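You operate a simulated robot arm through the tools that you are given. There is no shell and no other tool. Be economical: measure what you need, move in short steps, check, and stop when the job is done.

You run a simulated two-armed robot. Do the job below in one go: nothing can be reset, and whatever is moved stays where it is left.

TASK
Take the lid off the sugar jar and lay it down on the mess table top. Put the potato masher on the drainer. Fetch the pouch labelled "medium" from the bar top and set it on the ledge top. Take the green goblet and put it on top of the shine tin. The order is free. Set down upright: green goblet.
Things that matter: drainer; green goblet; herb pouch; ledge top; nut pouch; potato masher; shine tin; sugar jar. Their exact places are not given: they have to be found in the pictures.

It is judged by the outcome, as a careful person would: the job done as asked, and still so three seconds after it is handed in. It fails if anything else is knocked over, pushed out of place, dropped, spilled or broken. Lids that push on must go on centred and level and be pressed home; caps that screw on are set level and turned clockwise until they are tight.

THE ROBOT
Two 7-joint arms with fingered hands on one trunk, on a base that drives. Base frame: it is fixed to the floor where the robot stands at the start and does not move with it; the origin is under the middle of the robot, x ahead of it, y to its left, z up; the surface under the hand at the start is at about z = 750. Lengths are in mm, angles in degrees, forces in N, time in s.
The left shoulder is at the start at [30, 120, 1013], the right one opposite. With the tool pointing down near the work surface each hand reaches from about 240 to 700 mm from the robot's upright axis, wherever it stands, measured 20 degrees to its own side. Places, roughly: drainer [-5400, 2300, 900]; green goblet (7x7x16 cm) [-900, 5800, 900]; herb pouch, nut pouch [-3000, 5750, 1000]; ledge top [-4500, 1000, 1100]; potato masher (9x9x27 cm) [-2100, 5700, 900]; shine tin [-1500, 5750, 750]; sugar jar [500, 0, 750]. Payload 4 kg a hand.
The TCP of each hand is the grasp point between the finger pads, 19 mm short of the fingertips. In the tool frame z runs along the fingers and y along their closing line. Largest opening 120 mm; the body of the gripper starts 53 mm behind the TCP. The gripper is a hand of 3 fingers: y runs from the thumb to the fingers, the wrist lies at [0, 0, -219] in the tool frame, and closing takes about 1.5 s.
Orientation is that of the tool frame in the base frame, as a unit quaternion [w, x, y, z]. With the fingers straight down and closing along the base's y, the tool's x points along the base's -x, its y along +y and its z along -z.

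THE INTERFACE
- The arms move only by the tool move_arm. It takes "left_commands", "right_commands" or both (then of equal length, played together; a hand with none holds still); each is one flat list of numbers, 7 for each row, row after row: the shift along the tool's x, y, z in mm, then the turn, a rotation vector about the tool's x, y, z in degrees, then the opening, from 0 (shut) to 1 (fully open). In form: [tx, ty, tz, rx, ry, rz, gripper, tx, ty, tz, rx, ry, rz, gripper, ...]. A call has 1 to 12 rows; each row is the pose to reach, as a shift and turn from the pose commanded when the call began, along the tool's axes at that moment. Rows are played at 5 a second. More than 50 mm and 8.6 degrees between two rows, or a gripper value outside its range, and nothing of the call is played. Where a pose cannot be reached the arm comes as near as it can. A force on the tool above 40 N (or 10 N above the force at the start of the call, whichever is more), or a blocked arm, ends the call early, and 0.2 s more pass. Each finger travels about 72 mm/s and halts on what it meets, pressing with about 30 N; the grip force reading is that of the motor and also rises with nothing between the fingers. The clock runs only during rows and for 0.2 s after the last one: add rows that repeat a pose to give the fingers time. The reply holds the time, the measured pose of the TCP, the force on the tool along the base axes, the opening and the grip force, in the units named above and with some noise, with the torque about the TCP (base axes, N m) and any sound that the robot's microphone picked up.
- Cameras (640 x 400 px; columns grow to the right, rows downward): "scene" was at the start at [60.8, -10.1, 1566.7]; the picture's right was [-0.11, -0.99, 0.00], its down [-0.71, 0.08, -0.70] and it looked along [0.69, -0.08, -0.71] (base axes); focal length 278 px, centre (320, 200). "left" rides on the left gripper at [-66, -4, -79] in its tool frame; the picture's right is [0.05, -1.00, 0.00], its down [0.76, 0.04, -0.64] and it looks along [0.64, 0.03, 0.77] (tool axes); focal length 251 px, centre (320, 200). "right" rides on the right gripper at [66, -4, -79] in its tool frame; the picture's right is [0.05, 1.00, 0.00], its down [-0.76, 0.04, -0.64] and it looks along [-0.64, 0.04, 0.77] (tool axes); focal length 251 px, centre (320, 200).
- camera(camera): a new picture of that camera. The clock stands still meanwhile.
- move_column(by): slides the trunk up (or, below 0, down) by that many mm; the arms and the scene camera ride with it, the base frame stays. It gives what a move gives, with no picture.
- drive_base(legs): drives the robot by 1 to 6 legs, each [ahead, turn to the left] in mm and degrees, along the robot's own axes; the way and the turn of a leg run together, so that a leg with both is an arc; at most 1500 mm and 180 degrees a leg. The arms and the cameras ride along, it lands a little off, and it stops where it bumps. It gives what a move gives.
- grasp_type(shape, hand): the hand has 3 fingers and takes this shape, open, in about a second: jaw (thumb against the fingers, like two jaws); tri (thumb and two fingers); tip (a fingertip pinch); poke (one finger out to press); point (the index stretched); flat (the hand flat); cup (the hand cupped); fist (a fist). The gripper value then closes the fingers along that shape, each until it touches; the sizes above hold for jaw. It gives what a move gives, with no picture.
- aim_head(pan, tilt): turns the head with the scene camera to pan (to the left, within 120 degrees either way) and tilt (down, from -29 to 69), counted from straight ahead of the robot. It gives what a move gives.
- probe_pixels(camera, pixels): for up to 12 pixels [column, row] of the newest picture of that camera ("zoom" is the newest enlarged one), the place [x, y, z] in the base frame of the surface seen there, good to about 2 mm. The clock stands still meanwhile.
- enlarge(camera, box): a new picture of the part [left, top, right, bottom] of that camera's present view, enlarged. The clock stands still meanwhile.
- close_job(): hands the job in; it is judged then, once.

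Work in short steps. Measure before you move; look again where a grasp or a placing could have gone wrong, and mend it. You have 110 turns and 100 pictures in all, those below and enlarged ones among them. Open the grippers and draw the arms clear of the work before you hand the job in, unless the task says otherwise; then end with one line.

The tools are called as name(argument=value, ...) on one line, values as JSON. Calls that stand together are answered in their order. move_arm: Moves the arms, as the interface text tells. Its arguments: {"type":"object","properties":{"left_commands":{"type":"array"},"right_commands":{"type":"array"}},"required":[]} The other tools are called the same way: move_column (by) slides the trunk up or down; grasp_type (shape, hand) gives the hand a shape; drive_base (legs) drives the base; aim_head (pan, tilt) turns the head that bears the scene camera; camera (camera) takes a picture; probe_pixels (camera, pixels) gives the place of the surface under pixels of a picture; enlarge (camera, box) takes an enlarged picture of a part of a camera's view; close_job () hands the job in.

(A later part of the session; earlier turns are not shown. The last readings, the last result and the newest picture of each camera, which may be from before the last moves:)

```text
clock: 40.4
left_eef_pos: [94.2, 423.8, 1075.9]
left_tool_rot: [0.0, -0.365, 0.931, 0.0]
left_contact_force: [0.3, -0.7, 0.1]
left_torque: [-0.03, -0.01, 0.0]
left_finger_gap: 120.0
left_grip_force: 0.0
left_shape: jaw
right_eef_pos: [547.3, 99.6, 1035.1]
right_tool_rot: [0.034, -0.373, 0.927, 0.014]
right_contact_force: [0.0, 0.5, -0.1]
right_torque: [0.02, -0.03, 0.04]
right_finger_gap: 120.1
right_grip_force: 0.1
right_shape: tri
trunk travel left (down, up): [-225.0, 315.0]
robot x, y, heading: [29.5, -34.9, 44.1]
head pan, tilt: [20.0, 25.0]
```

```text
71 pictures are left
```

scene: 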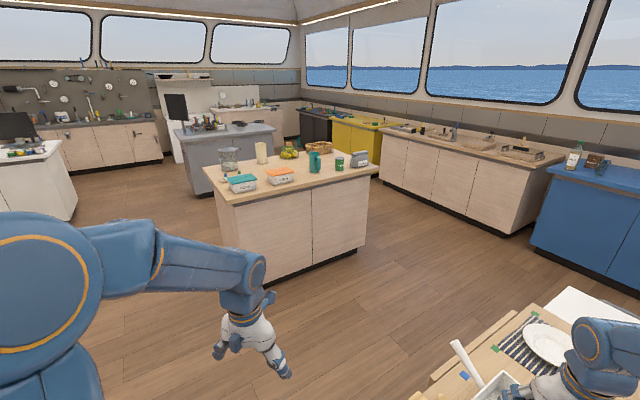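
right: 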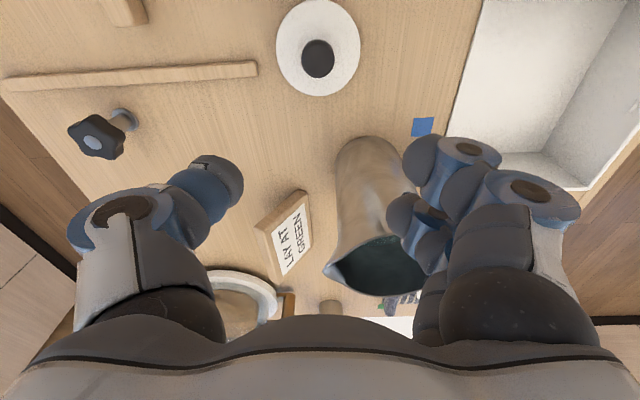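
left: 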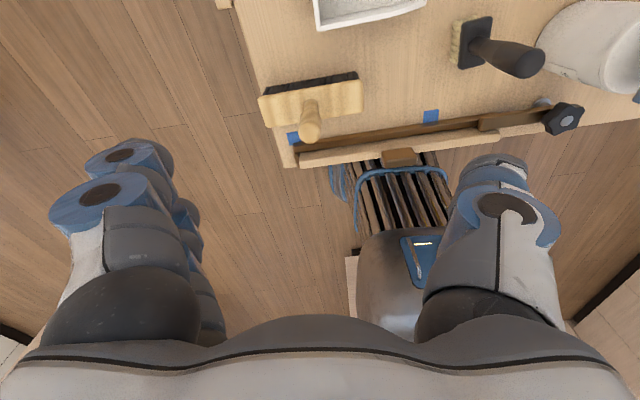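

The base bumped while turning. I look down-right to see what it met and check that nothing was disturbed.

aim_head(pan=-40, tilt=50)

camera(camera="scene")

camera(camera="right")

```text
clock: 41.7
left_eef_pos: [95.8, 424.4, 1075.7]
left_tool_rot: [0.0, -0.366, 0.931, 0.0]
left_contact_force: [-0.3, -0.4, 0.6]
left_torque: [-0.02, 0.01, -0.02]
left_finger_gap: 120.1
left_grip_force: 0.1
left_shape: jaw
right_eef_pos: [545.8, 98.1, 1035.2]
right_tool_rot: [0.034, -0.372, 0.927, 0.013]
right_contact_force: [0.2, 0.8, -0.4]
right_torque: [0.01, 0.01, -0.01]
right_finger_gap: 120.0
right_grip_force: 0.0
right_shape: tri
trunk travel left (down, up): [-225.0, 315.0]
robot x, y, heading: [28.0, -37.2, 43.9]
head pan, tilt: [-40.0, 50.0]
```

```text
70 pictures are left
```

scene: 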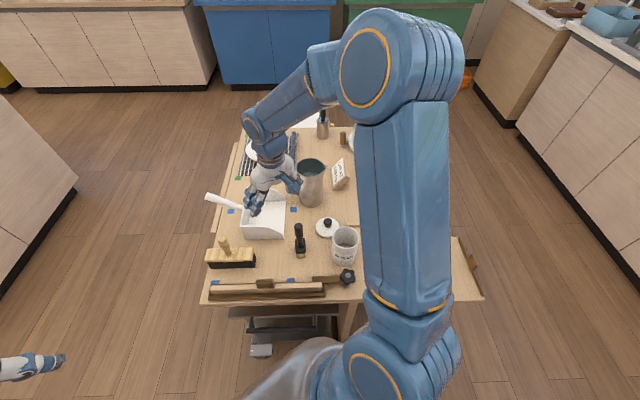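

```text
69 pictures are left
```

right: 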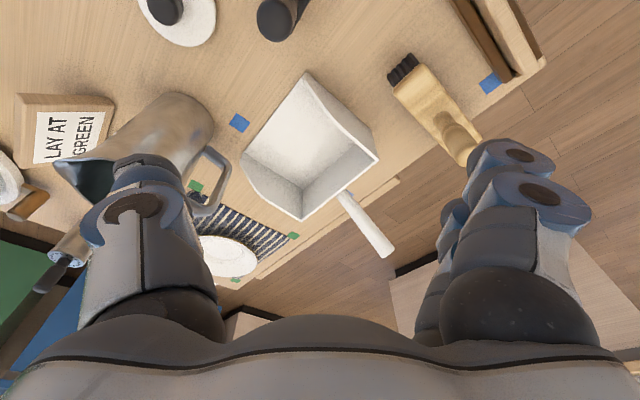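

The table looks untouched. The robot was nudged forward, so the contact is probably behind; I look to the rear on both sides.

aim_head(pan=120, tilt=55)

camera(camera="scene")

aim_head(pan=-120, tilt=55)

camera(camera="scene")

```text
clock: 44.1
left_eef_pos: [96.1, 423.7, 1076.2]
left_tool_rot: [0.001, -0.365, 0.931, 0.0]
left_contact_force: [0.8, -0.3, 0.4]
left_torque: [0.04, 0.0, 0.01]
left_finger_gap: 120.0
left_grip_force: 0.1
left_shape: jaw
right_eef_pos: [547.0, 99.3, 1035.3]
right_tool_rot: [0.035, -0.373, 0.927, 0.013]
right_contact_force: [-0.5, -0.5, -0.1]
right_torque: [0.02, 0.02, -0.01]
right_finger_gap: 120.1
right_grip_force: 0.0
right_shape: tri
trunk travel left (down, up): [-225.0, 315.0]
robot x, y, heading: [27.4, -37.5, 44.1]
head pan, tilt: [120.0, 55.0]
```

```text
68 pictures are left
```

scene: 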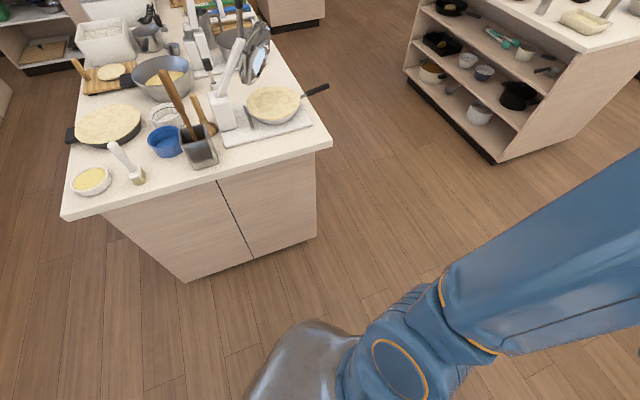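

```text
clock: 47.5
left_eef_pos: [93.8, 423.8, 1075.8]
left_tool_rot: [0.0, -0.366, 0.931, 0.0]
left_contact_force: [-0.4, -0.2, 0.2]
left_torque: [-0.01, 0.01, 0.01]
left_finger_gap: 120.1
left_grip_force: 0.1
left_shape: jaw
right_eef_pos: [547.3, 98.6, 1035.0]
right_tool_rot: [0.035, -0.373, 0.927, 0.014]
right_contact_force: [0.1, -0.7, -0.5]
right_torque: [0.0, 0.0, -0.01]
right_finger_gap: 119.8
right_grip_force: 0.2
right_shape: tri
trunk travel left (down, up): [-225.0, 315.0]
robot x, y, heading: [27.4, -38.8, 44.3]
head pan, tilt: [-120.0, 55.0]
```

```text
67 pictures are left
```

scene: 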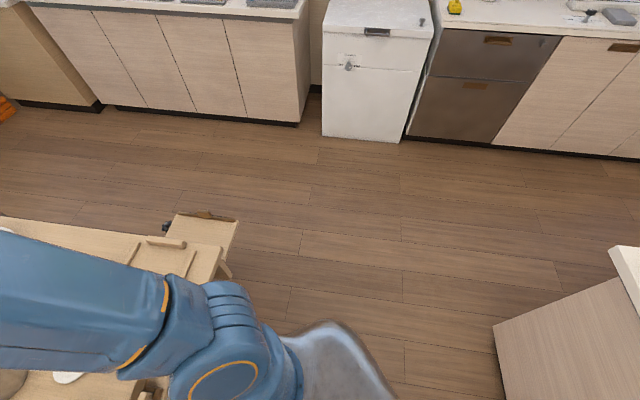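

The rear is free; so it's the table front that blocked the base's front-right. I probe the rear island corner for clearance before backing.

probe_pixels(camera="scene", pixels=[[505, 395], [495, 330], [612, 250], [220, 275], [300, 122], [345, 137]])

```text
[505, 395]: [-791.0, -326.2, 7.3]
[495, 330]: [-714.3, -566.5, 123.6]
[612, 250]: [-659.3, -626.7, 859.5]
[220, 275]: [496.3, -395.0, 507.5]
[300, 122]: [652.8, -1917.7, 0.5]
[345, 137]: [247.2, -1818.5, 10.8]
```

There's about 400 mm free behind. I back up 180 mm, then turn on to heading ~102°.

drive_base(legs=[[-180, 0], [0, 58]])

```text
clock: 50.9
left_eef_pos: [-346.0, 234.7, 1073.8]
left_tool_rot: [0.0, -0.662, 0.749, -0.002]
left_contact_force: [-1.5, -0.2, -0.2]
left_torque: [0.01, -0.03, 0.05]
left_finger_gap: 119.8
left_grip_force: 0.2
left_shape: jaw
right_eef_pos: [209.4, 277.1, 1033.2]
right_tool_rot: [0.028, -0.667, 0.744, 0.023]
right_contact_force: [-0.8, 0.1, 0.4]
right_torque: [-0.06, -0.05, 0.02]
right_finger_gap: 119.6
right_grip_force: 0.0
right_shape: tri
trunk travel left (down, up): [-225.0, 315.0]
robot x, y, heading: [-55.3, -170.3, 85.2]
head pan, tilt: [-120.0, 55.0]
stopped in leg 2: the robot was blocked; the commanded pose is now the measured one
```

Blocked again at 85°. I look around: right side down first.

aim_head(pan=-75, tilt=69)

camera(camera="scene")

aim_head(pan=75, tilt=69)

camera(camera="scene")

```text
clock: 52.0
left_eef_pos: [-343.5, 235.5, 1076.3]
left_tool_rot: [0.0, -0.662, 0.749, 0.0]
left_contact_force: [0.1, 0.7, 0.1]
left_torque: [0.0, 0.02, 0.03]
left_finger_gap: 120.1
left_grip_force: 0.1
left_shape: jaw
right_eef_pos: [211.2, 275.6, 1035.4]
right_tool_rot: [0.027, -0.667, 0.745, 0.025]
right_contact_force: [-0.3, -0.6, 0.2]
right_torque: [0.01, -0.01, -0.02]
right_finger_gap: 120.1
right_grip_force: 0.0
right_shape: tri
trunk travel left (down, up): [-225.0, 315.0]
robot x, y, heading: [-53.4, -170.9, 85.2]
head pan, tilt: [-75.0, 68.8]
```

```text
66 pictures are left
```

scene: 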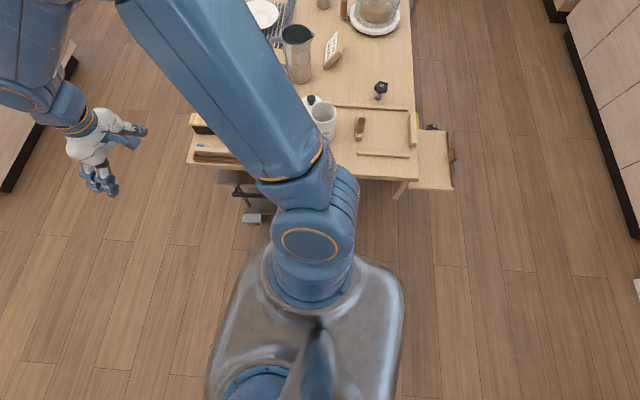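

```text
clock: 54.3
left_eef_pos: [-343.7, 234.5, 1076.4]
left_tool_rot: [0.0, -0.662, 0.749, 0.0]
left_contact_force: [-0.4, -0.5, -0.2]
left_torque: [0.0, -0.03, 0.01]
left_finger_gap: 120.0
left_grip_force: 0.1
left_shape: jaw
right_eef_pos: [212.0, 276.1, 1034.6]
right_tool_rot: [0.028, -0.667, 0.744, 0.024]
right_contact_force: [-0.4, -0.5, -0.3]
right_torque: [-0.01, -0.04, -0.02]
right_finger_gap: 120.1
right_grip_force: 0.0
right_shape: tri
trunk travel left (down, up): [-225.0, 315.0]
robot x, y, heading: [-53.1, -166.7, 85.4]
head pan, tilt: [75.0, 68.8]
```

```text
65 pictures are left
```

scene: 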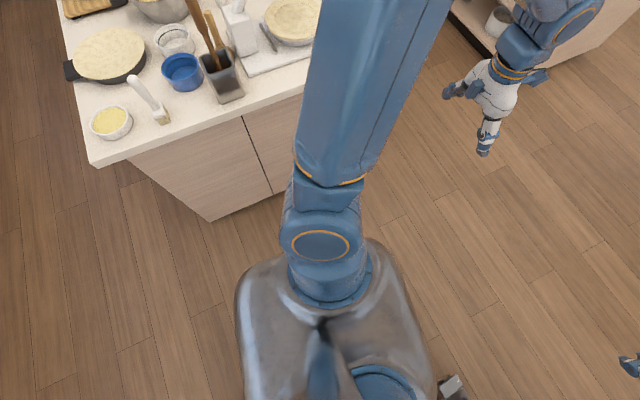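

A pedal-like thing sticks out from under the table at (450,385), near the robot's front right; I probe it and the island edge.

probe_pixels(camera="scene", pixels=[[450, 385], [442, 398], [210, 220], [285, 185], [240, 85], [205, 40], [240, 270], [380, 250], [330, 60], [320, 245], [280, 130], [425, 330]])

```text
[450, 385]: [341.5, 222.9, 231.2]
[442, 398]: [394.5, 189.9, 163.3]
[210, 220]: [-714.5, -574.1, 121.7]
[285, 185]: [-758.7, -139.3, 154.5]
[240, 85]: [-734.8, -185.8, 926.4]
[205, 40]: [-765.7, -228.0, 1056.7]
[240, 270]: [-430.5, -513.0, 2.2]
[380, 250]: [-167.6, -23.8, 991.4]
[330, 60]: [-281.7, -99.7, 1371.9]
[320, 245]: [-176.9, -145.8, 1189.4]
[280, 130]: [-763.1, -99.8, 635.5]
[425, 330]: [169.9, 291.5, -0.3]
```

The geometry fits a base about 800 mm square touching that pedal unit. I back up 220 mm (−y), turn to ~96°, and drive out.

drive_base(legs=[[-220, 0], [0, 11]])

aim_head(pan=0, tilt=40)

camera(camera="scene")

```text
clock: 56.8
left_eef_pos: [-436.7, -55.8, 1075.3]
left_tool_rot: [0.0, 0.734, -0.679, 0.001]
left_contact_force: [0.2, 1.1, 0.5]
left_torque: [-0.01, -0.03, 0.0]
left_finger_gap: 120.0
left_grip_force: 0.1
left_shape: jaw
right_eef_pos: [98.8, 95.8, 1035.1]
right_tool_rot: [-0.025, 0.738, -0.674, -0.027]
right_contact_force: [-1.0, -0.2, -0.6]
right_torque: [0.0, 0.0, 0.0]
right_finger_gap: 120.0
right_grip_force: 0.1
right_shape: tri
trunk travel left (down, up): [-225.0, 315.0]
robot x, y, heading: [-53.0, -390.3, 97.0]
head pan, tilt: [75.0, 68.8]
```

```text
clock: 58.2
left_eef_pos: [-436.6, -54.3, 1076.1]
left_tool_rot: [0.001, 0.734, -0.679, 0.001]
left_contact_force: [0.5, 1.5, -1.2]
left_torque: [0.0, 0.01, -0.01]
left_finger_gap: 120.1
left_grip_force: 0.1
left_shape: jaw
right_eef_pos: [99.6, 96.9, 1035.3]
right_tool_rot: [-0.025, 0.738, -0.674, -0.027]
right_contact_force: [-0.7, -0.3, 0.6]
right_torque: [0.0, 0.01, -0.04]
right_finger_gap: 120.2
right_grip_force: 0.0
right_shape: tri
trunk travel left (down, up): [-225.0, 315.0]
robot x, y, heading: [-57.2, -388.7, 96.9]
head pan, tilt: [0.0, 40.0]
```

```text
64 pictures are left
```

scene: 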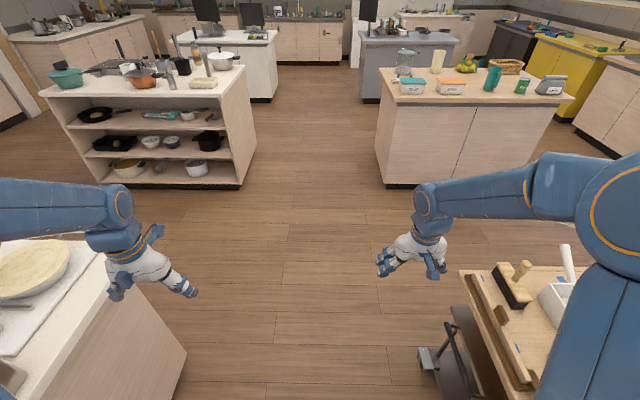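

The corridor ahead is clear. I drive along heading 97° to about y=4570.

drive_base(legs=[[1500, 0], [1500, 0], [1500, 0], [400, 0]])

aim_head(pan=20, tilt=30)

camera(camera="scene")

```text
clock: 81.9
left_eef_pos: [-1105.3, 4814.8, 1074.9]
left_tool_rot: [0.0, 0.743, -0.669, 0.0]
left_contact_force: [-0.1, 0.1, 0.0]
left_torque: [0.0, -0.02, -0.03]
left_finger_gap: 120.2
left_grip_force: 0.0
left_shape: jaw
right_eef_pos: [-572.4, 4981.1, 1033.7]
right_tool_rot: [-0.024, 0.748, -0.663, -0.027]
right_contact_force: [0.4, 0.2, 0.3]
right_torque: [-0.01, 0.03, -0.02]
right_finger_gap: 119.9
right_grip_force: 0.0
right_shape: tri
trunk travel left (down, up): [-225.0, 315.0]
robot x, y, heading: [-716.7, 4486.3, 98.2]
head pan, tilt: [0.0, 40.0]
```

```text
clock: 82.8
left_eef_pos: [-1104.4, 4813.4, 1074.7]
left_tool_rot: [0.0, 0.743, -0.669, 0.001]
left_contact_force: [0.1, 0.0, -0.5]
left_torque: [0.02, -0.01, 0.01]
left_finger_gap: 120.0
left_grip_force: 0.1
left_shape: jaw
right_eef_pos: [-572.6, 4980.6, 1033.7]
right_tool_rot: [-0.025, 0.748, -0.663, -0.028]
right_contact_force: [0.1, 0.0, 0.8]
right_torque: [0.0, 0.01, 0.0]
right_finger_gap: 119.9
right_grip_force: 0.0
right_shape: tri
trunk travel left (down, up): [-225.0, 315.0]
robot x, y, heading: [-719.9, 4482.8, 98.5]
head pan, tilt: [20.0, 30.0]
```

```text
63 pictures are left
```

scene: 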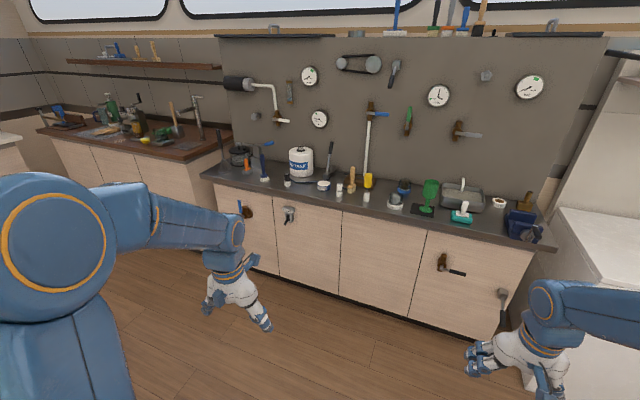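

The counter is in view: the green goblet at (429,195), a white tin at (300,160). I enlarge and probe.

enlarge(camera="scene", box=[200, 120, 400, 220])

enlarge(camera="scene", box=[360, 150, 560, 250])

probe_pixels(camera="scene", pixels=[[429, 190], [429, 208], [430, 183], [300, 150], [300, 165], [300, 180], [328, 160], [265, 160], [352, 185], [325, 187], [415, 215], [500, 238]])

```text
3.20 times, centred on (300, 170) of scene
```

zoom: 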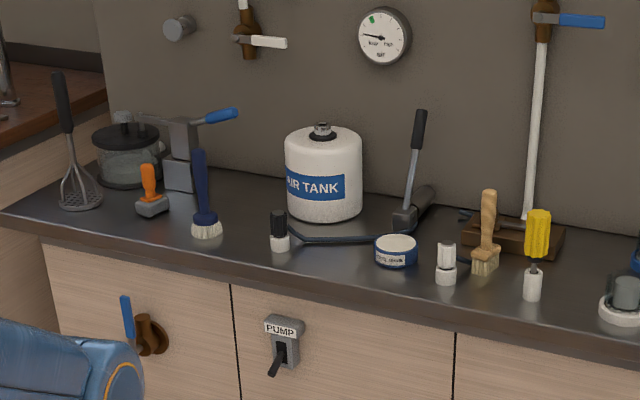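

```text
3.20 times, centred on (460, 200) of scene
```

zoom: 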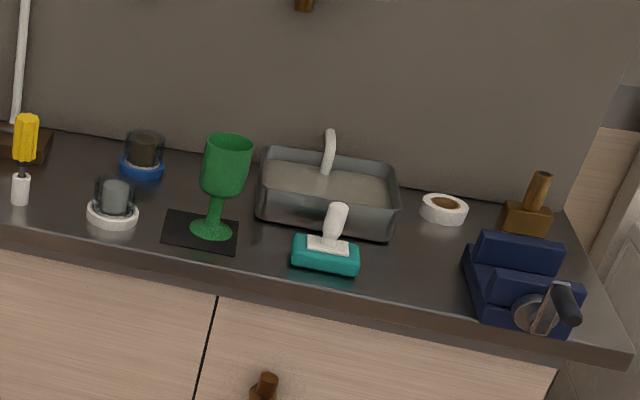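

```text
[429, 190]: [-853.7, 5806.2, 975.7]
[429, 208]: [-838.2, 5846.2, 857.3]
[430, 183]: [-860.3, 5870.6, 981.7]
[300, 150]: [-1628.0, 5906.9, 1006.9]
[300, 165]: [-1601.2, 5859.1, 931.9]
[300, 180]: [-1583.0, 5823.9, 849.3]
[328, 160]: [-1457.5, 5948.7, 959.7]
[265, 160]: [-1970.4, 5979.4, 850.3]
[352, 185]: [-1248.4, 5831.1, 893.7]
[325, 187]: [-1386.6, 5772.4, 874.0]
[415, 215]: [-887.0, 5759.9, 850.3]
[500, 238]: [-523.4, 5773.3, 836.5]
```

Goblet at ≈(-845,5815,850–1010); masher stands at the far left; the small blue tin is at ≈(-1386,5775). I look left to see how wide the aisle is and re-view the tin.

aim_head(pan=85, tilt=40)

camera(camera="scene")

```text
clock: 84.1
left_eef_pos: [-1104.1, 4815.2, 1074.9]
left_tool_rot: [0.0, 0.743, -0.669, 0.001]
left_contact_force: [0.0, 0.1, -0.1]
left_torque: [0.01, 0.03, 0.0]
left_finger_gap: 119.8
left_grip_force: 0.1
left_shape: jaw
right_eef_pos: [-572.2, 4980.9, 1034.0]
right_tool_rot: [-0.024, 0.748, -0.663, -0.027]
right_contact_force: [-0.8, -0.5, 0.3]
right_torque: [0.01, 0.03, 0.0]
right_finger_gap: 120.0
right_grip_force: 0.1
right_shape: tri
trunk travel left (down, up): [-225.0, 315.0]
robot x, y, heading: [-716.9, 4484.7, 98.3]
head pan, tilt: [85.0, 40.0]
```

```text
60 pictures are left
```

scene: 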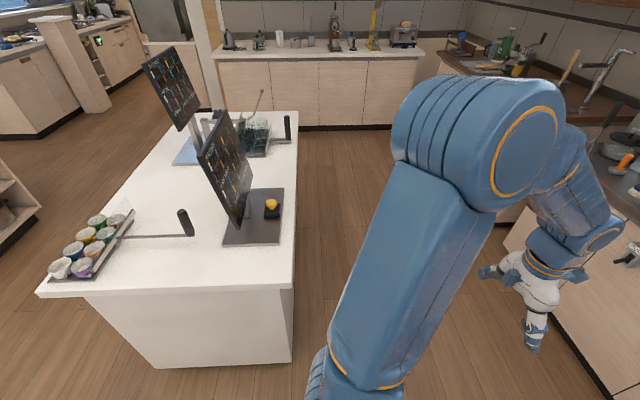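

probe_pixels(camera="scene", pixels=[[292, 360], [298, 190], [297, 280], [300, 130], [155, 365], [415, 128], [610, 388], [505, 225], [555, 210]])

```text
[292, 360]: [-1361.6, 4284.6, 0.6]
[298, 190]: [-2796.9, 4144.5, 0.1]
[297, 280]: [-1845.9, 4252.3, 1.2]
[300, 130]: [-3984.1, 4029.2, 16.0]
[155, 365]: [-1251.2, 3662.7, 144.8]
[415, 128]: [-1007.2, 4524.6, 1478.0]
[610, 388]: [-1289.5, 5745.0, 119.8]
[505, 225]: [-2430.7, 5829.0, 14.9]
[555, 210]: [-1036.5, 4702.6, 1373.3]
```

The aisle is ≈1.4 m wide. I raise the trunk 150 mm and drive to face the goblet.

move_column(by=150)

grasp_type(hand="right", shape="jaw")

drive_base(legs=[[0, 25], [558, 0], [0, -37.5], [260, 0]])

aim_head(pan=-10, tilt=45)

camera(camera="scene")

```text
clock: 85.9
left_eef_pos: [-1103.9, 4814.1, 1226.0]
left_tool_rot: [0.0, 0.744, -0.668, 0.001]
left_contact_force: [-0.4, -0.2, 0.3]
left_torque: [0.02, -0.01, 0.02]
left_finger_gap: 119.8
left_grip_force: 0.0
left_shape: jaw
right_eef_pos: [-571.0, 4980.1, 1184.7]
right_tool_rot: [-0.025, 0.748, -0.663, -0.027]
right_contact_force: [-0.7, 0.8, -0.5]
right_torque: [0.03, 0.02, -0.04]
right_finger_gap: 120.0
right_grip_force: 0.0
right_shape: tri
trunk travel left (down, up): [-375.0, 165.0]
robot x, y, heading: [-717.5, 4490.3, 98.2]
head pan, tilt: [85.0, 40.0]
```

```text
clock: 86.8
left_eef_pos: [-1105.6, 4814.0, 1224.0]
left_tool_rot: [0.001, 0.743, -0.669, 0.001]
left_contact_force: [-0.1, -0.4, -0.4]
left_torque: [0.0, 0.02, 0.02]
left_finger_gap: 120.0
left_grip_force: 0.0
left_shape: jaw
right_eef_pos: [-572.6, 4979.1, 1183.9]
right_tool_rot: [-0.024, 0.748, -0.663, -0.028]
right_contact_force: [0.9, -0.8, 0.1]
right_torque: [-0.04, 0.0, -0.01]
right_finger_gap: 119.7
right_grip_force: 0.1
right_shape: jaw
trunk travel left (down, up): [-375.0, 165.0]
robot x, y, heading: [-720.4, 4487.5, 98.5]
head pan, tilt: [85.0, 40.0]
```

```text
clock: 94.4
left_eef_pos: [-1311.4, 5587.2, 1225.9]
left_tool_rot: [-0.001, -0.67, 0.742, -0.001]
left_contact_force: [0.5, -0.1, 0.6]
left_torque: [-0.03, 0.03, 0.0]
left_finger_gap: 120.1
left_grip_force: 0.1
left_shape: jaw
right_eef_pos: [-757.1, 5641.0, 1184.0]
right_tool_rot: [0.027, -0.675, 0.737, 0.024]
right_contact_force: [0.1, 1.0, 0.6]
right_torque: [0.0, 0.03, -0.03]
right_finger_gap: 120.0
right_grip_force: 0.0
right_shape: jaw
trunk travel left (down, up): [-375.0, 165.0]
robot x, y, heading: [-1020.8, 5187.3, 86.3]
head pan, tilt: [85.0, 40.0]
```

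```text
clock: 96.1
left_eef_pos: [-1312.1, 5587.3, 1225.8]
left_tool_rot: [-0.001, -0.67, 0.743, 0.0]
left_contact_force: [-0.2, 0.0, -1.1]
left_torque: [0.0, 0.01, -0.01]
left_finger_gap: 119.9
left_grip_force: 0.0
left_shape: jaw
right_eef_pos: [-756.3, 5641.7, 1185.3]
right_tool_rot: [0.027, -0.676, 0.736, 0.025]
right_contact_force: [-0.4, 0.8, 0.7]
right_torque: [0.02, -0.04, -0.04]
right_finger_gap: 120.2
right_grip_force: 0.0
right_shape: jaw
trunk travel left (down, up): [-375.0, 165.0]
robot x, y, heading: [-1021.4, 5186.6, 86.3]
head pan, tilt: [-10.0, 45.0]
```

```text
59 pictures are left
```

scene: 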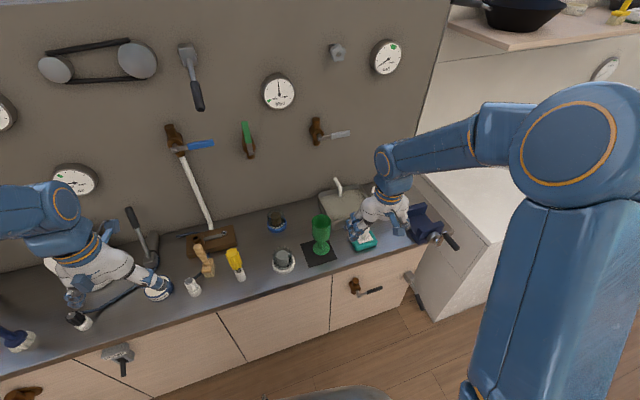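

Goblet at (321,235). I enlarge and probe its rim, foot and left neighbours.

enlarge(camera="scene", box=[260, 190, 390, 280])

```text
4.44 times, centred on (325, 235) of scene
```

zoom: 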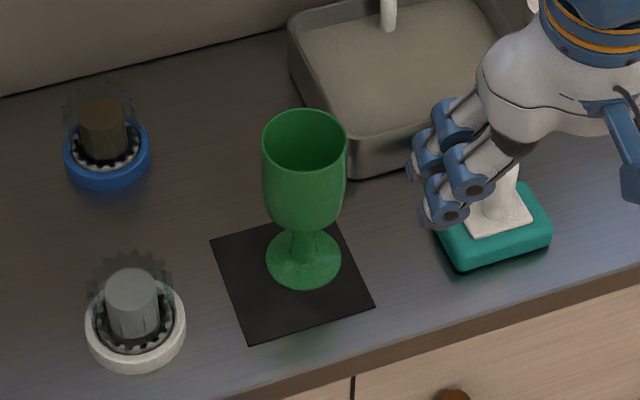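

probe_pixels(camera="zoom", pixels=[[265, 140], [345, 145], [303, 112], [303, 172], [303, 210], [267, 262], [341, 262], [303, 287], [390, 30], [520, 200], [275, 205], [335, 205]])

```text
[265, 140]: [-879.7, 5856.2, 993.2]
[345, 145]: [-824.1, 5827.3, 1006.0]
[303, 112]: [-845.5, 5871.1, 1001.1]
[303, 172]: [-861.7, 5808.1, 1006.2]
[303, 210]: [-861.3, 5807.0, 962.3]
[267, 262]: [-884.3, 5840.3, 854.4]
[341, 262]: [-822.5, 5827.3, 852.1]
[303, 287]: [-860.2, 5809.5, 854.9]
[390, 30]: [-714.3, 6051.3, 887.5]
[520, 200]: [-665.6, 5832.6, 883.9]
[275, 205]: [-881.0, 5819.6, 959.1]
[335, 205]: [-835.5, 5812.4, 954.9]
```

Goblet axis (-853,5839), rim at z 1007. It's near full reach, so I drive 50 mm closer first, then re-read.

drive_base(legs=[[50, 0]])

```text
clock: 97.0
left_eef_pos: [-1308.1, 5638.6, 1225.0]
left_tool_rot: [-0.001, -0.67, 0.742, -0.001]
left_contact_force: [0.2, -0.1, -0.9]
left_torque: [-0.03, -0.01, -0.01]
left_finger_gap: 119.7
left_grip_force: 0.0
left_shape: jaw
right_eef_pos: [-754.5, 5692.4, 1184.4]
right_tool_rot: [0.026, -0.675, 0.737, 0.025]
right_contact_force: [0.2, 0.8, -0.6]
right_torque: [-0.02, -0.03, 0.01]
right_finger_gap: 119.9
right_grip_force: 0.0
right_shape: jaw
trunk travel left (down, up): [-375.0, 165.0]
robot x, y, heading: [-1016.4, 5238.2, 86.0]
head pan, tilt: [-10.0, 45.0]
```

Now I move above the goblet (Δ tool ≈ x −137, y +110, z +100), levelling the 4.4° tilt.

move_arm(right_commands=[-23, 18, 17, 0, 2.2, 0, 1, -46, 37, 33, 0, 4.4, 0, 1, -69, 55, 50, 0, 4.4, 0, 1, -92, 74, 67, 0, 4.4, 0, 1, -115, 92, 83, 0, 4.4, 0, 1, -137, 110, 100, 0, 4.4, 0, 1, -137, 110, 100, 0, 4.4, 0, 1])

camera(camera="right")

```text
clock: 98.6
left_eef_pos: [-1307.8, 5637.8, 1225.3]
left_tool_rot: [-0.001, -0.671, 0.742, -0.001]
left_contact_force: [-0.3, -0.8, -0.3]
left_torque: [0.04, -0.01, 0.02]
left_finger_gap: 120.0
left_grip_force: 0.0
left_shape: jaw
right_eef_pos: [-852.1, 5843.8, 1093.6]
right_tool_rot: [-0.002, -0.676, 0.737, -0.002]
right_contact_force: [-0.2, 0.1, -0.1]
right_torque: [-0.02, -0.01, -0.01]
right_finger_gap: 120.0
right_grip_force: 0.0
right_shape: jaw
trunk travel left (down, up): [-375.0, 165.0]
robot x, y, heading: [-1014.1, 5238.9, 86.5]
head pan, tilt: [-10.0, 45.0]
```

```text
57 pictures are left
```

right: 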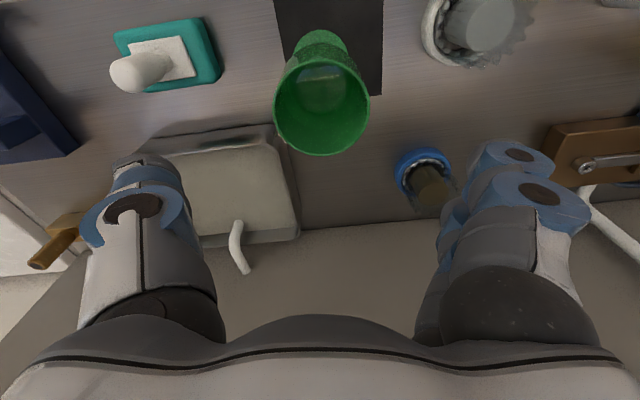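

probe_pixels(camera="right", pixels=[[277, 110], [368, 110], [322, 153], [322, 62], [290, 75], [355, 75]])

```text
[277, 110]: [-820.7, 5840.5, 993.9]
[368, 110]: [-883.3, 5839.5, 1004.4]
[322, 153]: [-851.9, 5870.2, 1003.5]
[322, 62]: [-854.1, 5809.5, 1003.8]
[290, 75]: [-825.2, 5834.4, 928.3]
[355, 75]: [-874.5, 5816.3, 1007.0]
```

Centre confirmed (-852,5840). I descend 108 mm to z≈985 and close.

move_arm(right_commands=[4, 0, 30, 0, 0, 0, 1, 4, 0, 60, 0, 0, 0, 1, 4, 0, 90, 0, 0, 0, 1, 4, 0, 108, 0, 0, 0, 1, 4, 0, 108, 0, 0, 0, 0.7, 4, 0, 108, 0, 0, 0, 0.5, 4, 0, 108, 0, 0, 0, 0.4, 4, 0, 108, 0, 0, 0, 0.3, 4, 0, 108, 0, 0, 0, 0.3, 4, 0, 108, 0, 0, 0, 0.3])

camera(camera="right")

```text
clock: 100.8
left_eef_pos: [-1309.0, 5637.4, 1224.9]
left_tool_rot: [-0.001, -0.671, 0.742, 0.0]
left_contact_force: [0.4, -0.4, 0.6]
left_torque: [-0.01, 0.02, 0.0]
left_finger_gap: 120.1
left_grip_force: 0.0
left_shape: jaw
right_eef_pos: [-852.2, 5838.6, 986.6]
right_tool_rot: [-0.002, -0.676, 0.737, -0.001]
right_contact_force: [-0.2, 0.5, 0.1]
right_torque: [-0.03, 0.0, 0.04]
right_finger_gap: 48.3
right_grip_force: 30.0
right_shape: jaw
trunk travel left (down, up): [-375.0, 165.0]
robot x, y, heading: [-1018.8, 5237.5, 86.4]
head pan, tilt: [-10.0, 45.0]
```

```text
56 pictures are left
```

right: 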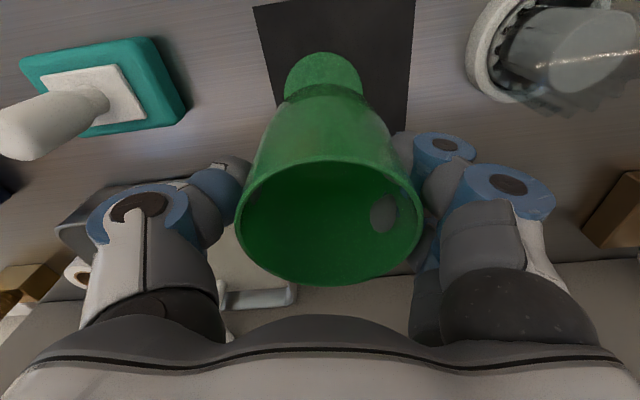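

Held upright with 30 N. I lift 120 mm and draw the hand in toward the robot, then check.

move_arm(right_commands=[0, 0, -10, 0, 0, 0, 0.25, 0, 0, -30, 0, 0, 0, 0.25, 0, 0, -60, 0, 0, 0, 0.25, 0, 0, -90, 0, 0, 0, 0.25, 0, 0, -125, 0, 0, 0, 0.25, 35, 0, -130, 0, 0, 0, 0.25, 70, 0, -130, 0, 0, 0, 0.25, 105, 0, -130, 0, 0, 0, 0.25, 140, 0, -130, 0, 0, 0, 0.25, 160, 0, -130, 0, 0, 0, 0.25])

camera(camera="right")

```text
clock: 103.0
left_eef_pos: [-1308.8, 5638.8, 1224.9]
left_tool_rot: [-0.001, -0.67, 0.742, 0.0]
left_contact_force: [-0.4, 0.0, 1.2]
left_torque: [0.0, 0.01, -0.03]
left_finger_gap: 120.3
left_grip_force: 0.1
left_shape: jaw
right_eef_pos: [-867.2, 5680.5, 1116.5]
right_tool_rot: [-0.002, -0.676, 0.737, -0.002]
right_contact_force: [-0.1, 0.0, -2.9]
right_torque: [-0.03, -0.02, 0.01]
right_finger_gap: 48.1
right_grip_force: 30.0
right_shape: jaw
trunk travel left (down, up): [-375.0, 165.0]
robot x, y, heading: [-1017.0, 5239.4, 86.5]
head pan, tilt: [-10.0, 45.0]
```

```text
55 pictures are left
```

right: 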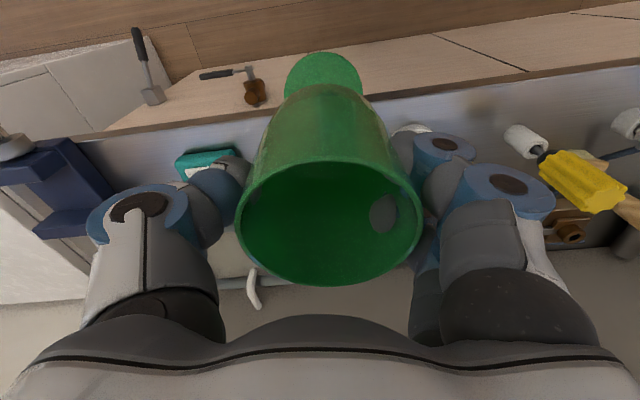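

Goblet held (−2.9 N weight), foot at z≈981. I back off, shift 505 mm left along the counter, and face it again in front of the tin.

drive_base(legs=[[-290, 0], [0, 92.5], [505, 0], [0, -92.5], [230, 0]])

aim_head(pan=0, tilt=45)

camera(camera="scene")

```text
clock: 107.0
left_eef_pos: [-1508.3, 5066.4, 1226.0]
left_tool_rot: [0.0, 0.882, -0.472, 0.0]
left_contact_force: [-0.5, -0.9, 1.2]
left_torque: [0.05, -0.01, 0.0]
left_finger_gap: 120.1
left_grip_force: 0.2
left_shape: jaw
right_eef_pos: [-1194.3, 5381.7, 1116.5]
right_tool_rot: [0.0, 0.886, -0.464, 0.002]
right_contact_force: [-1.2, -0.2, -1.8]
right_torque: [0.02, -0.02, -0.01]
right_finger_gap: 48.0
right_grip_force: 30.0
right_shape: jaw
trunk travel left (down, up): [-375.0, 165.0]
robot x, y, heading: [-991.4, 4975.2, 126.2]
head pan, tilt: [-10.0, 45.0]
stopped in leg 2: the robot was blocked; the commanded pose is now the measured one
```

```text
clock: 107.7
left_eef_pos: [-1508.6, 5071.1, 1225.8]
left_tool_rot: [0.001, 0.882, -0.471, 0.001]
left_contact_force: [-0.4, -0.5, 0.1]
left_torque: [0.01, 0.03, 0.01]
left_finger_gap: 120.0
left_grip_force: 0.1
left_shape: jaw
right_eef_pos: [-1194.3, 5384.1, 1115.8]
right_tool_rot: [0.001, 0.885, -0.465, 0.002]
right_contact_force: [0.0, -0.9, -2.8]
right_torque: [0.01, -0.04, 0.01]
right_finger_gap: 47.6
right_grip_force: 30.0
right_shape: jaw
trunk travel left (down, up): [-375.0, 165.0]
robot x, y, heading: [-993.3, 4971.6, 126.4]
head pan, tilt: [0.0, 45.0]
```

```text
54 pictures are left
```

scene: 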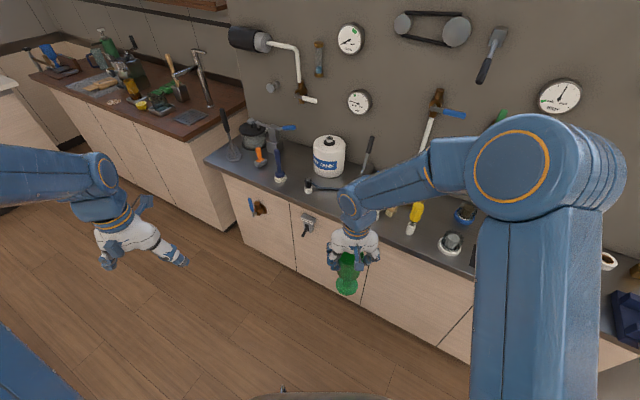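

All three "blocks" came after ~41° of a single turn with ~50 mm of drift, so it's long turns that abort rather than real contact. I use turns of ≤30° per leg.

drive_base(legs=[[0, 27], [0, 27], [530, 0], [0, -31], [0, -31], [0, -31]])

```text
clock: 110.3
left_eef_pos: [-1445.7, 4718.3, 1226.4]
left_tool_rot: [0.0, 0.99, -0.138, -0.001]
left_contact_force: [0.2, -0.4, -0.1]
left_torque: [0.04, 0.01, 0.0]
left_finger_gap: 120.0
left_grip_force: 0.1
left_shape: jaw
right_eef_pos: [-1408.9, 5160.6, 1117.0]
right_tool_rot: [-0.001, 0.991, -0.133, 0.003]
right_contact_force: [-0.1, -0.4, -2.2]
right_torque: [0.02, -0.02, 0.0]
right_finger_gap: 47.7
right_grip_force: 30.1
right_shape: jaw
trunk travel left (down, up): [-375.0, 165.0]
robot x, y, heading: [-975.5, 5020.6, 167.0]
head pan, tilt: [0.0, 45.0]
stopped in leg 2: the robot was blocked; the commanded pose is now the measured one
```

The tolerance counts over the call (~50 mm drift ≈ 40° of turn), so I split turns across calls. First: turn 17° left, drive along, start turning back.

drive_base(legs=[[0, 18], [555, 0], [0, -30]])

drive_base(legs=[[0, -33]])

drive_base(legs=[[0, -33]])

camera(camera="scene")

```text
clock: 116.0
left_eef_pos: [-2046.7, 4771.7, 1227.2]
left_tool_rot: [0.0, 0.971, -0.241, 0.0]
left_contact_force: [-0.5, 0.3, -0.4]
left_torque: [-0.02, 0.01, 0.04]
left_finger_gap: 119.8
left_grip_force: 0.1
left_shape: jaw
right_eef_pos: [-1919.8, 5197.6, 1117.6]
right_tool_rot: [0.0, 0.972, -0.235, 0.003]
right_contact_force: [0.3, -0.5, -2.1]
right_torque: [0.03, -0.01, -0.01]
right_finger_gap: 47.4
right_grip_force: 30.5
right_shape: jaw
trunk travel left (down, up): [-375.0, 165.0]
robot x, y, heading: [-1541.1, 4936.6, 155.0]
head pan, tilt: [0.0, 45.0]
```

```text
clock: 118.1
left_eef_pos: [-2060.5, 5074.1, 1225.0]
left_tool_rot: [-0.001, 0.865, -0.502, 0.0]
left_contact_force: [0.2, -0.2, 0.3]
left_torque: [-0.04, -0.04, -0.02]
left_finger_gap: 120.0
left_grip_force: 0.1
left_shape: jaw
right_eef_pos: [-1725.0, 5364.9, 1115.6]
right_tool_rot: [0.002, 0.868, -0.497, 0.003]
right_contact_force: [-0.4, 0.8, -2.5]
right_torque: [0.0, 0.0, 0.0]
right_finger_gap: 47.2
right_grip_force: 30.1
right_shape: jaw
trunk travel left (down, up): [-375.0, 165.0]
robot x, y, heading: [-1582.7, 4917.9, 121.3]
head pan, tilt: [0.0, 45.0]
stopped in leg 1: the robot was blocked; the commanded pose is now the measured one
```

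```text
clock: 120.1
left_eef_pos: [-1897.6, 5307.0, 1225.6]
left_tool_rot: [0.0, -0.684, 0.729, 0.0]
left_contact_force: [-0.4, 0.2, 0.8]
left_torque: [0.02, 0.0, -0.01]
left_finger_gap: 120.0
left_grip_force: 0.0
left_shape: jaw
right_eef_pos: [-1458.2, 5365.4, 1116.5]
right_tool_rot: [-0.003, -0.69, 0.724, -0.002]
right_contact_force: [0.5, 0.2, -3.5]
right_torque: [-0.01, -0.05, 0.01]
right_finger_gap: 47.1
right_grip_force: 29.9
right_shape: jaw
trunk travel left (down, up): [-375.0, 165.0]
robot x, y, heading: [-1623.7, 4919.5, 89.4]
head pan, tilt: [0.0, 45.0]
```

```text
53 pictures are left
```

scene: 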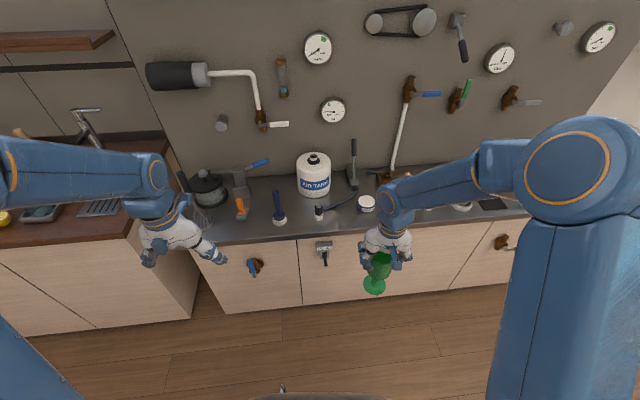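

Facing the counter with the tin at (367,203). I enlarge and probe it, and check the goblet.

enlarge(camera="scene", box=[270, 160, 430, 300])

probe_pixels(camera="scene", pixels=[[367, 200], [360, 199], [374, 199], [367, 196], [367, 210], [320, 212], [205, 215], [374, 290], [375, 281]])

```text
2.86 times, centred on (350, 230) of scene
```

zoom: 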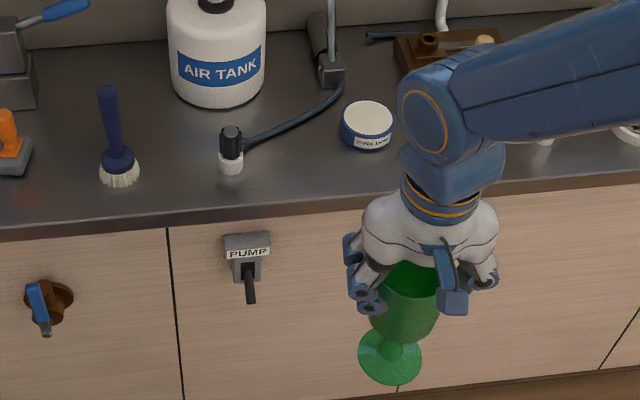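

```text
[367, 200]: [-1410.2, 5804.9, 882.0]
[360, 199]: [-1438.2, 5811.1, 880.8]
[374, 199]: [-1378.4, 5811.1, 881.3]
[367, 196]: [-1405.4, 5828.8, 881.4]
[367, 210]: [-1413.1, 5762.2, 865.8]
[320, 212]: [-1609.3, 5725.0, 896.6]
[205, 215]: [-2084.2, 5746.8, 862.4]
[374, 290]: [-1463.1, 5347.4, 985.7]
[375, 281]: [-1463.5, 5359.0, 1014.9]
```

Tin top at z≈881.5, centre ≈(-1410,5803). I drive 300 mm forward, then measure the tin from the hand camera too.

drive_base(legs=[[300, 0]])

aim_head(pan=-15, tilt=50)

enlarge(camera="scene", box=[200, 120, 440, 280])

camera(camera="left")

```text
clock: 122.1
left_eef_pos: [-1892.2, 5610.9, 1226.4]
left_tool_rot: [0.0, -0.683, 0.73, 0.0]
left_contact_force: [0.2, 0.4, -0.1]
left_torque: [0.0, -0.02, 0.02]
left_finger_gap: 120.3
left_grip_force: 0.0
left_shape: jaw
right_eef_pos: [-1452.7, 5668.6, 1115.8]
right_tool_rot: [-0.003, -0.688, 0.725, -0.002]
right_contact_force: [0.3, 0.4, -2.1]
right_torque: [0.02, 0.01, 0.0]
right_finger_gap: 47.2
right_grip_force: 30.3
right_shape: jaw
trunk travel left (down, up): [-375.0, 165.0]
robot x, y, heading: [-1618.0, 5217.1, 88.9]
head pan, tilt: [0.0, 45.0]
```

```text
clock: 122.9
left_eef_pos: [-1892.0, 5610.1, 1225.8]
left_tool_rot: [0.0, -0.683, 0.73, -0.001]
left_contact_force: [-0.6, -0.3, 0.3]
left_torque: [-0.03, -0.01, 0.01]
left_finger_gap: 119.9
left_grip_force: 0.0
left_shape: jaw
right_eef_pos: [-1451.9, 5667.2, 1116.4]
right_tool_rot: [-0.001, -0.688, 0.725, -0.001]
right_contact_force: [-0.1, -0.3, -1.3]
right_torque: [0.01, 0.01, -0.03]
right_finger_gap: 47.3
right_grip_force: 29.4
right_shape: jaw
trunk travel left (down, up): [-375.0, 165.0]
robot x, y, heading: [-1616.8, 5216.3, 89.0]
head pan, tilt: [-15.0, 50.0]
```

```text
2.50 times, centred on (320, 200) of scene
```

zoom: 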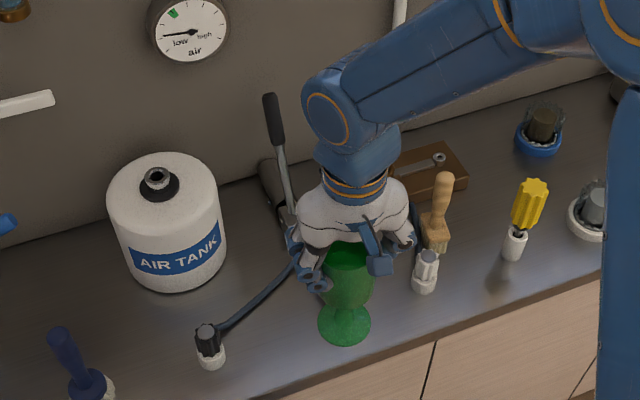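

```text
50 pictures are left
```

left: 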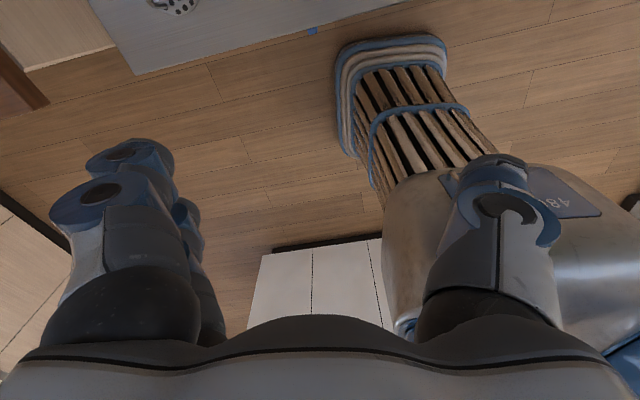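

The goblet hides the tin from the head; I try the right hand camera.

camera(camera="right")

```text
49 pictures are left
```

right: 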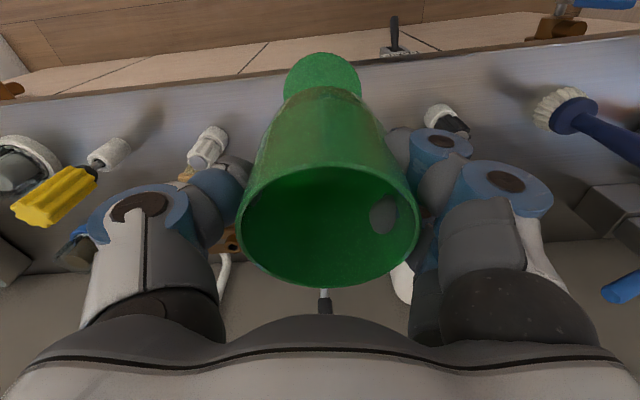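

Hidden there too. I shift the hand 110 mm left to uncover the tin for the head camera.

move_arm(right_commands=[10, 40, -5, 0, 0, 0, 0.25, 20, 80, -10, 0, 0, 0, 0.25, 30, 110, -10, 0, 0, 0, 0.25, 30, 110, -10, 0, 0, 0, 0.25])

enlarge(camera="scene", box=[220, 140, 440, 280])

```text
clock: 123.9
left_eef_pos: [-1891.4, 5609.9, 1226.1]
left_tool_rot: [0.0, -0.683, 0.73, 0.0]
left_contact_force: [-0.1, 1.0, -0.1]
left_torque: [0.0, 0.01, -0.04]
left_finger_gap: 119.9
left_grip_force: 0.1
left_shape: jaw
right_eef_pos: [-1562.3, 5642.9, 1127.3]
right_tool_rot: [-0.002, -0.689, 0.725, -0.002]
right_contact_force: [0.2, 0.3, -2.8]
right_torque: [0.03, 0.0, 0.05]
right_finger_gap: 47.0
right_grip_force: 30.3
right_shape: jaw
trunk travel left (down, up): [-375.0, 165.0]
robot x, y, heading: [-1615.9, 5219.1, 89.1]
head pan, tilt: [-15.0, 50.0]
```

```text
2.86 times, centred on (330, 210) of scene
```

zoom: 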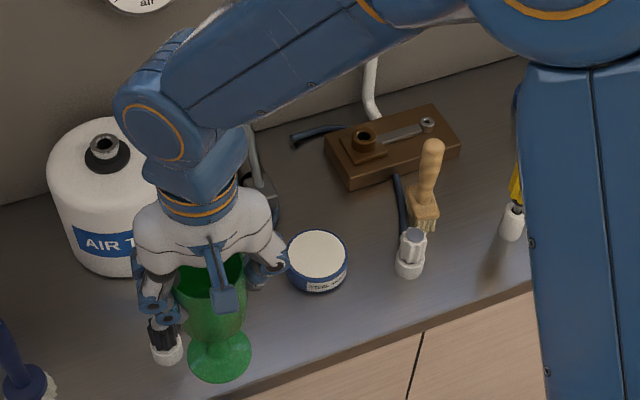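

probe_pixels(camera="zoom", pixels=[[318, 254], [290, 254], [346, 254], [318, 232], [318, 275], [430, 150], [412, 232], [219, 380], [190, 350], [250, 355], [325, 290]])

enlarge(camera="scene", box=[310, 215, 350, 245])

```text
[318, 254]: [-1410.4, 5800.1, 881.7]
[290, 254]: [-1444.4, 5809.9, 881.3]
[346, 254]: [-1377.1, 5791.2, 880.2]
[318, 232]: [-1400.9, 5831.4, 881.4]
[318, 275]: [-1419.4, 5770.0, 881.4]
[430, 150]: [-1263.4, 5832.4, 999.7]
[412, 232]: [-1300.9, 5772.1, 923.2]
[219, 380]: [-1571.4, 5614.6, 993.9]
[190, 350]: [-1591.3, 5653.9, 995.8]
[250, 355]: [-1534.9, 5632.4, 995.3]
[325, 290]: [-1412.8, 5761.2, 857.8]
```

```text
13.33 times, centred on (330, 230) of scene
```

zoom: 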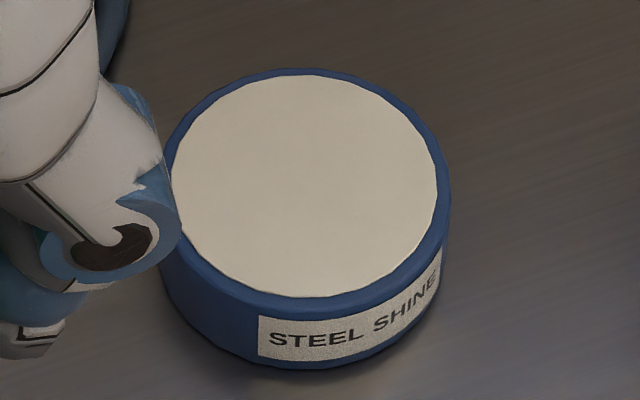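

"STEEL SHINE" tin: centre (-1410.5,5800.5), top 881.5, radius 35. I carry the goblet above it at height.

move_arm(right_commands=[-27, -24, 0, 0, 0, 0, 0.25, -55, -48, 0, 0, 0, 0, 0.25, -82, -72, 0, 0, 0, 0, 0.25, -109, -96, 0, 0, 0, 0, 0.25, -136, -120, 0, 0, 0, 0, 0.25, -163, -144, 0, 0, 0, 0, 0.25, -163, -144, 40, 0, 0, 0, 0.25, -163, -144, 75, 0, 0, 0, 0.25, -163, -144, 95, 0, 0, 0, 0.25, -163, -144, 95, 0, 0, 0, 0.25])

enlarge(camera="scene", box=[250, 140, 410, 260])

camera(camera="right")

```text
clock: 126.1
left_eef_pos: [-1893.1, 5611.0, 1225.5]
left_tool_rot: [0.001, -0.684, 0.73, 0.0]
left_contact_force: [0.2, 0.4, 1.0]
left_torque: [0.01, -0.03, -0.01]
left_finger_gap: 119.8
left_grip_force: 0.0
left_shape: jaw
right_eef_pos: [-1411.3, 5798.5, 1030.1]
right_tool_rot: [-0.002, -0.689, 0.725, -0.002]
right_contact_force: [-0.6, 0.6, -1.9]
right_torque: [-0.01, 0.0, -0.01]
right_finger_gap: 47.0
right_grip_force: 29.8
right_shape: jaw
trunk travel left (down, up): [-375.0, 165.0]
robot x, y, heading: [-1616.9, 5217.3, 88.9]
head pan, tilt: [-15.0, 50.0]
```

```text
3.33 times, centred on (330, 200) of scene
```

zoom: 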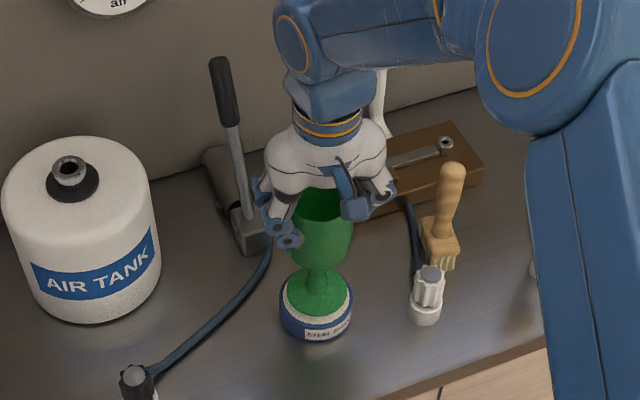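

```text
45 pictures are left
```

right: 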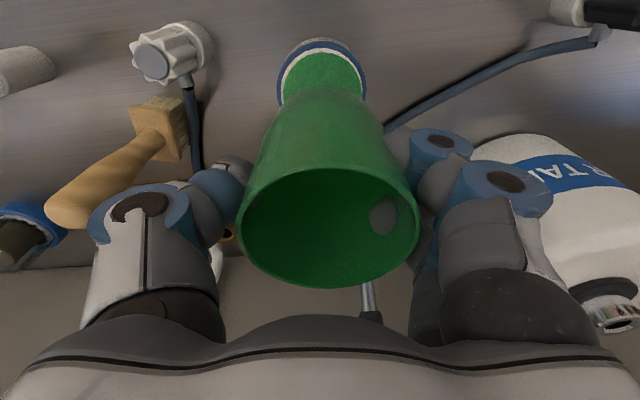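

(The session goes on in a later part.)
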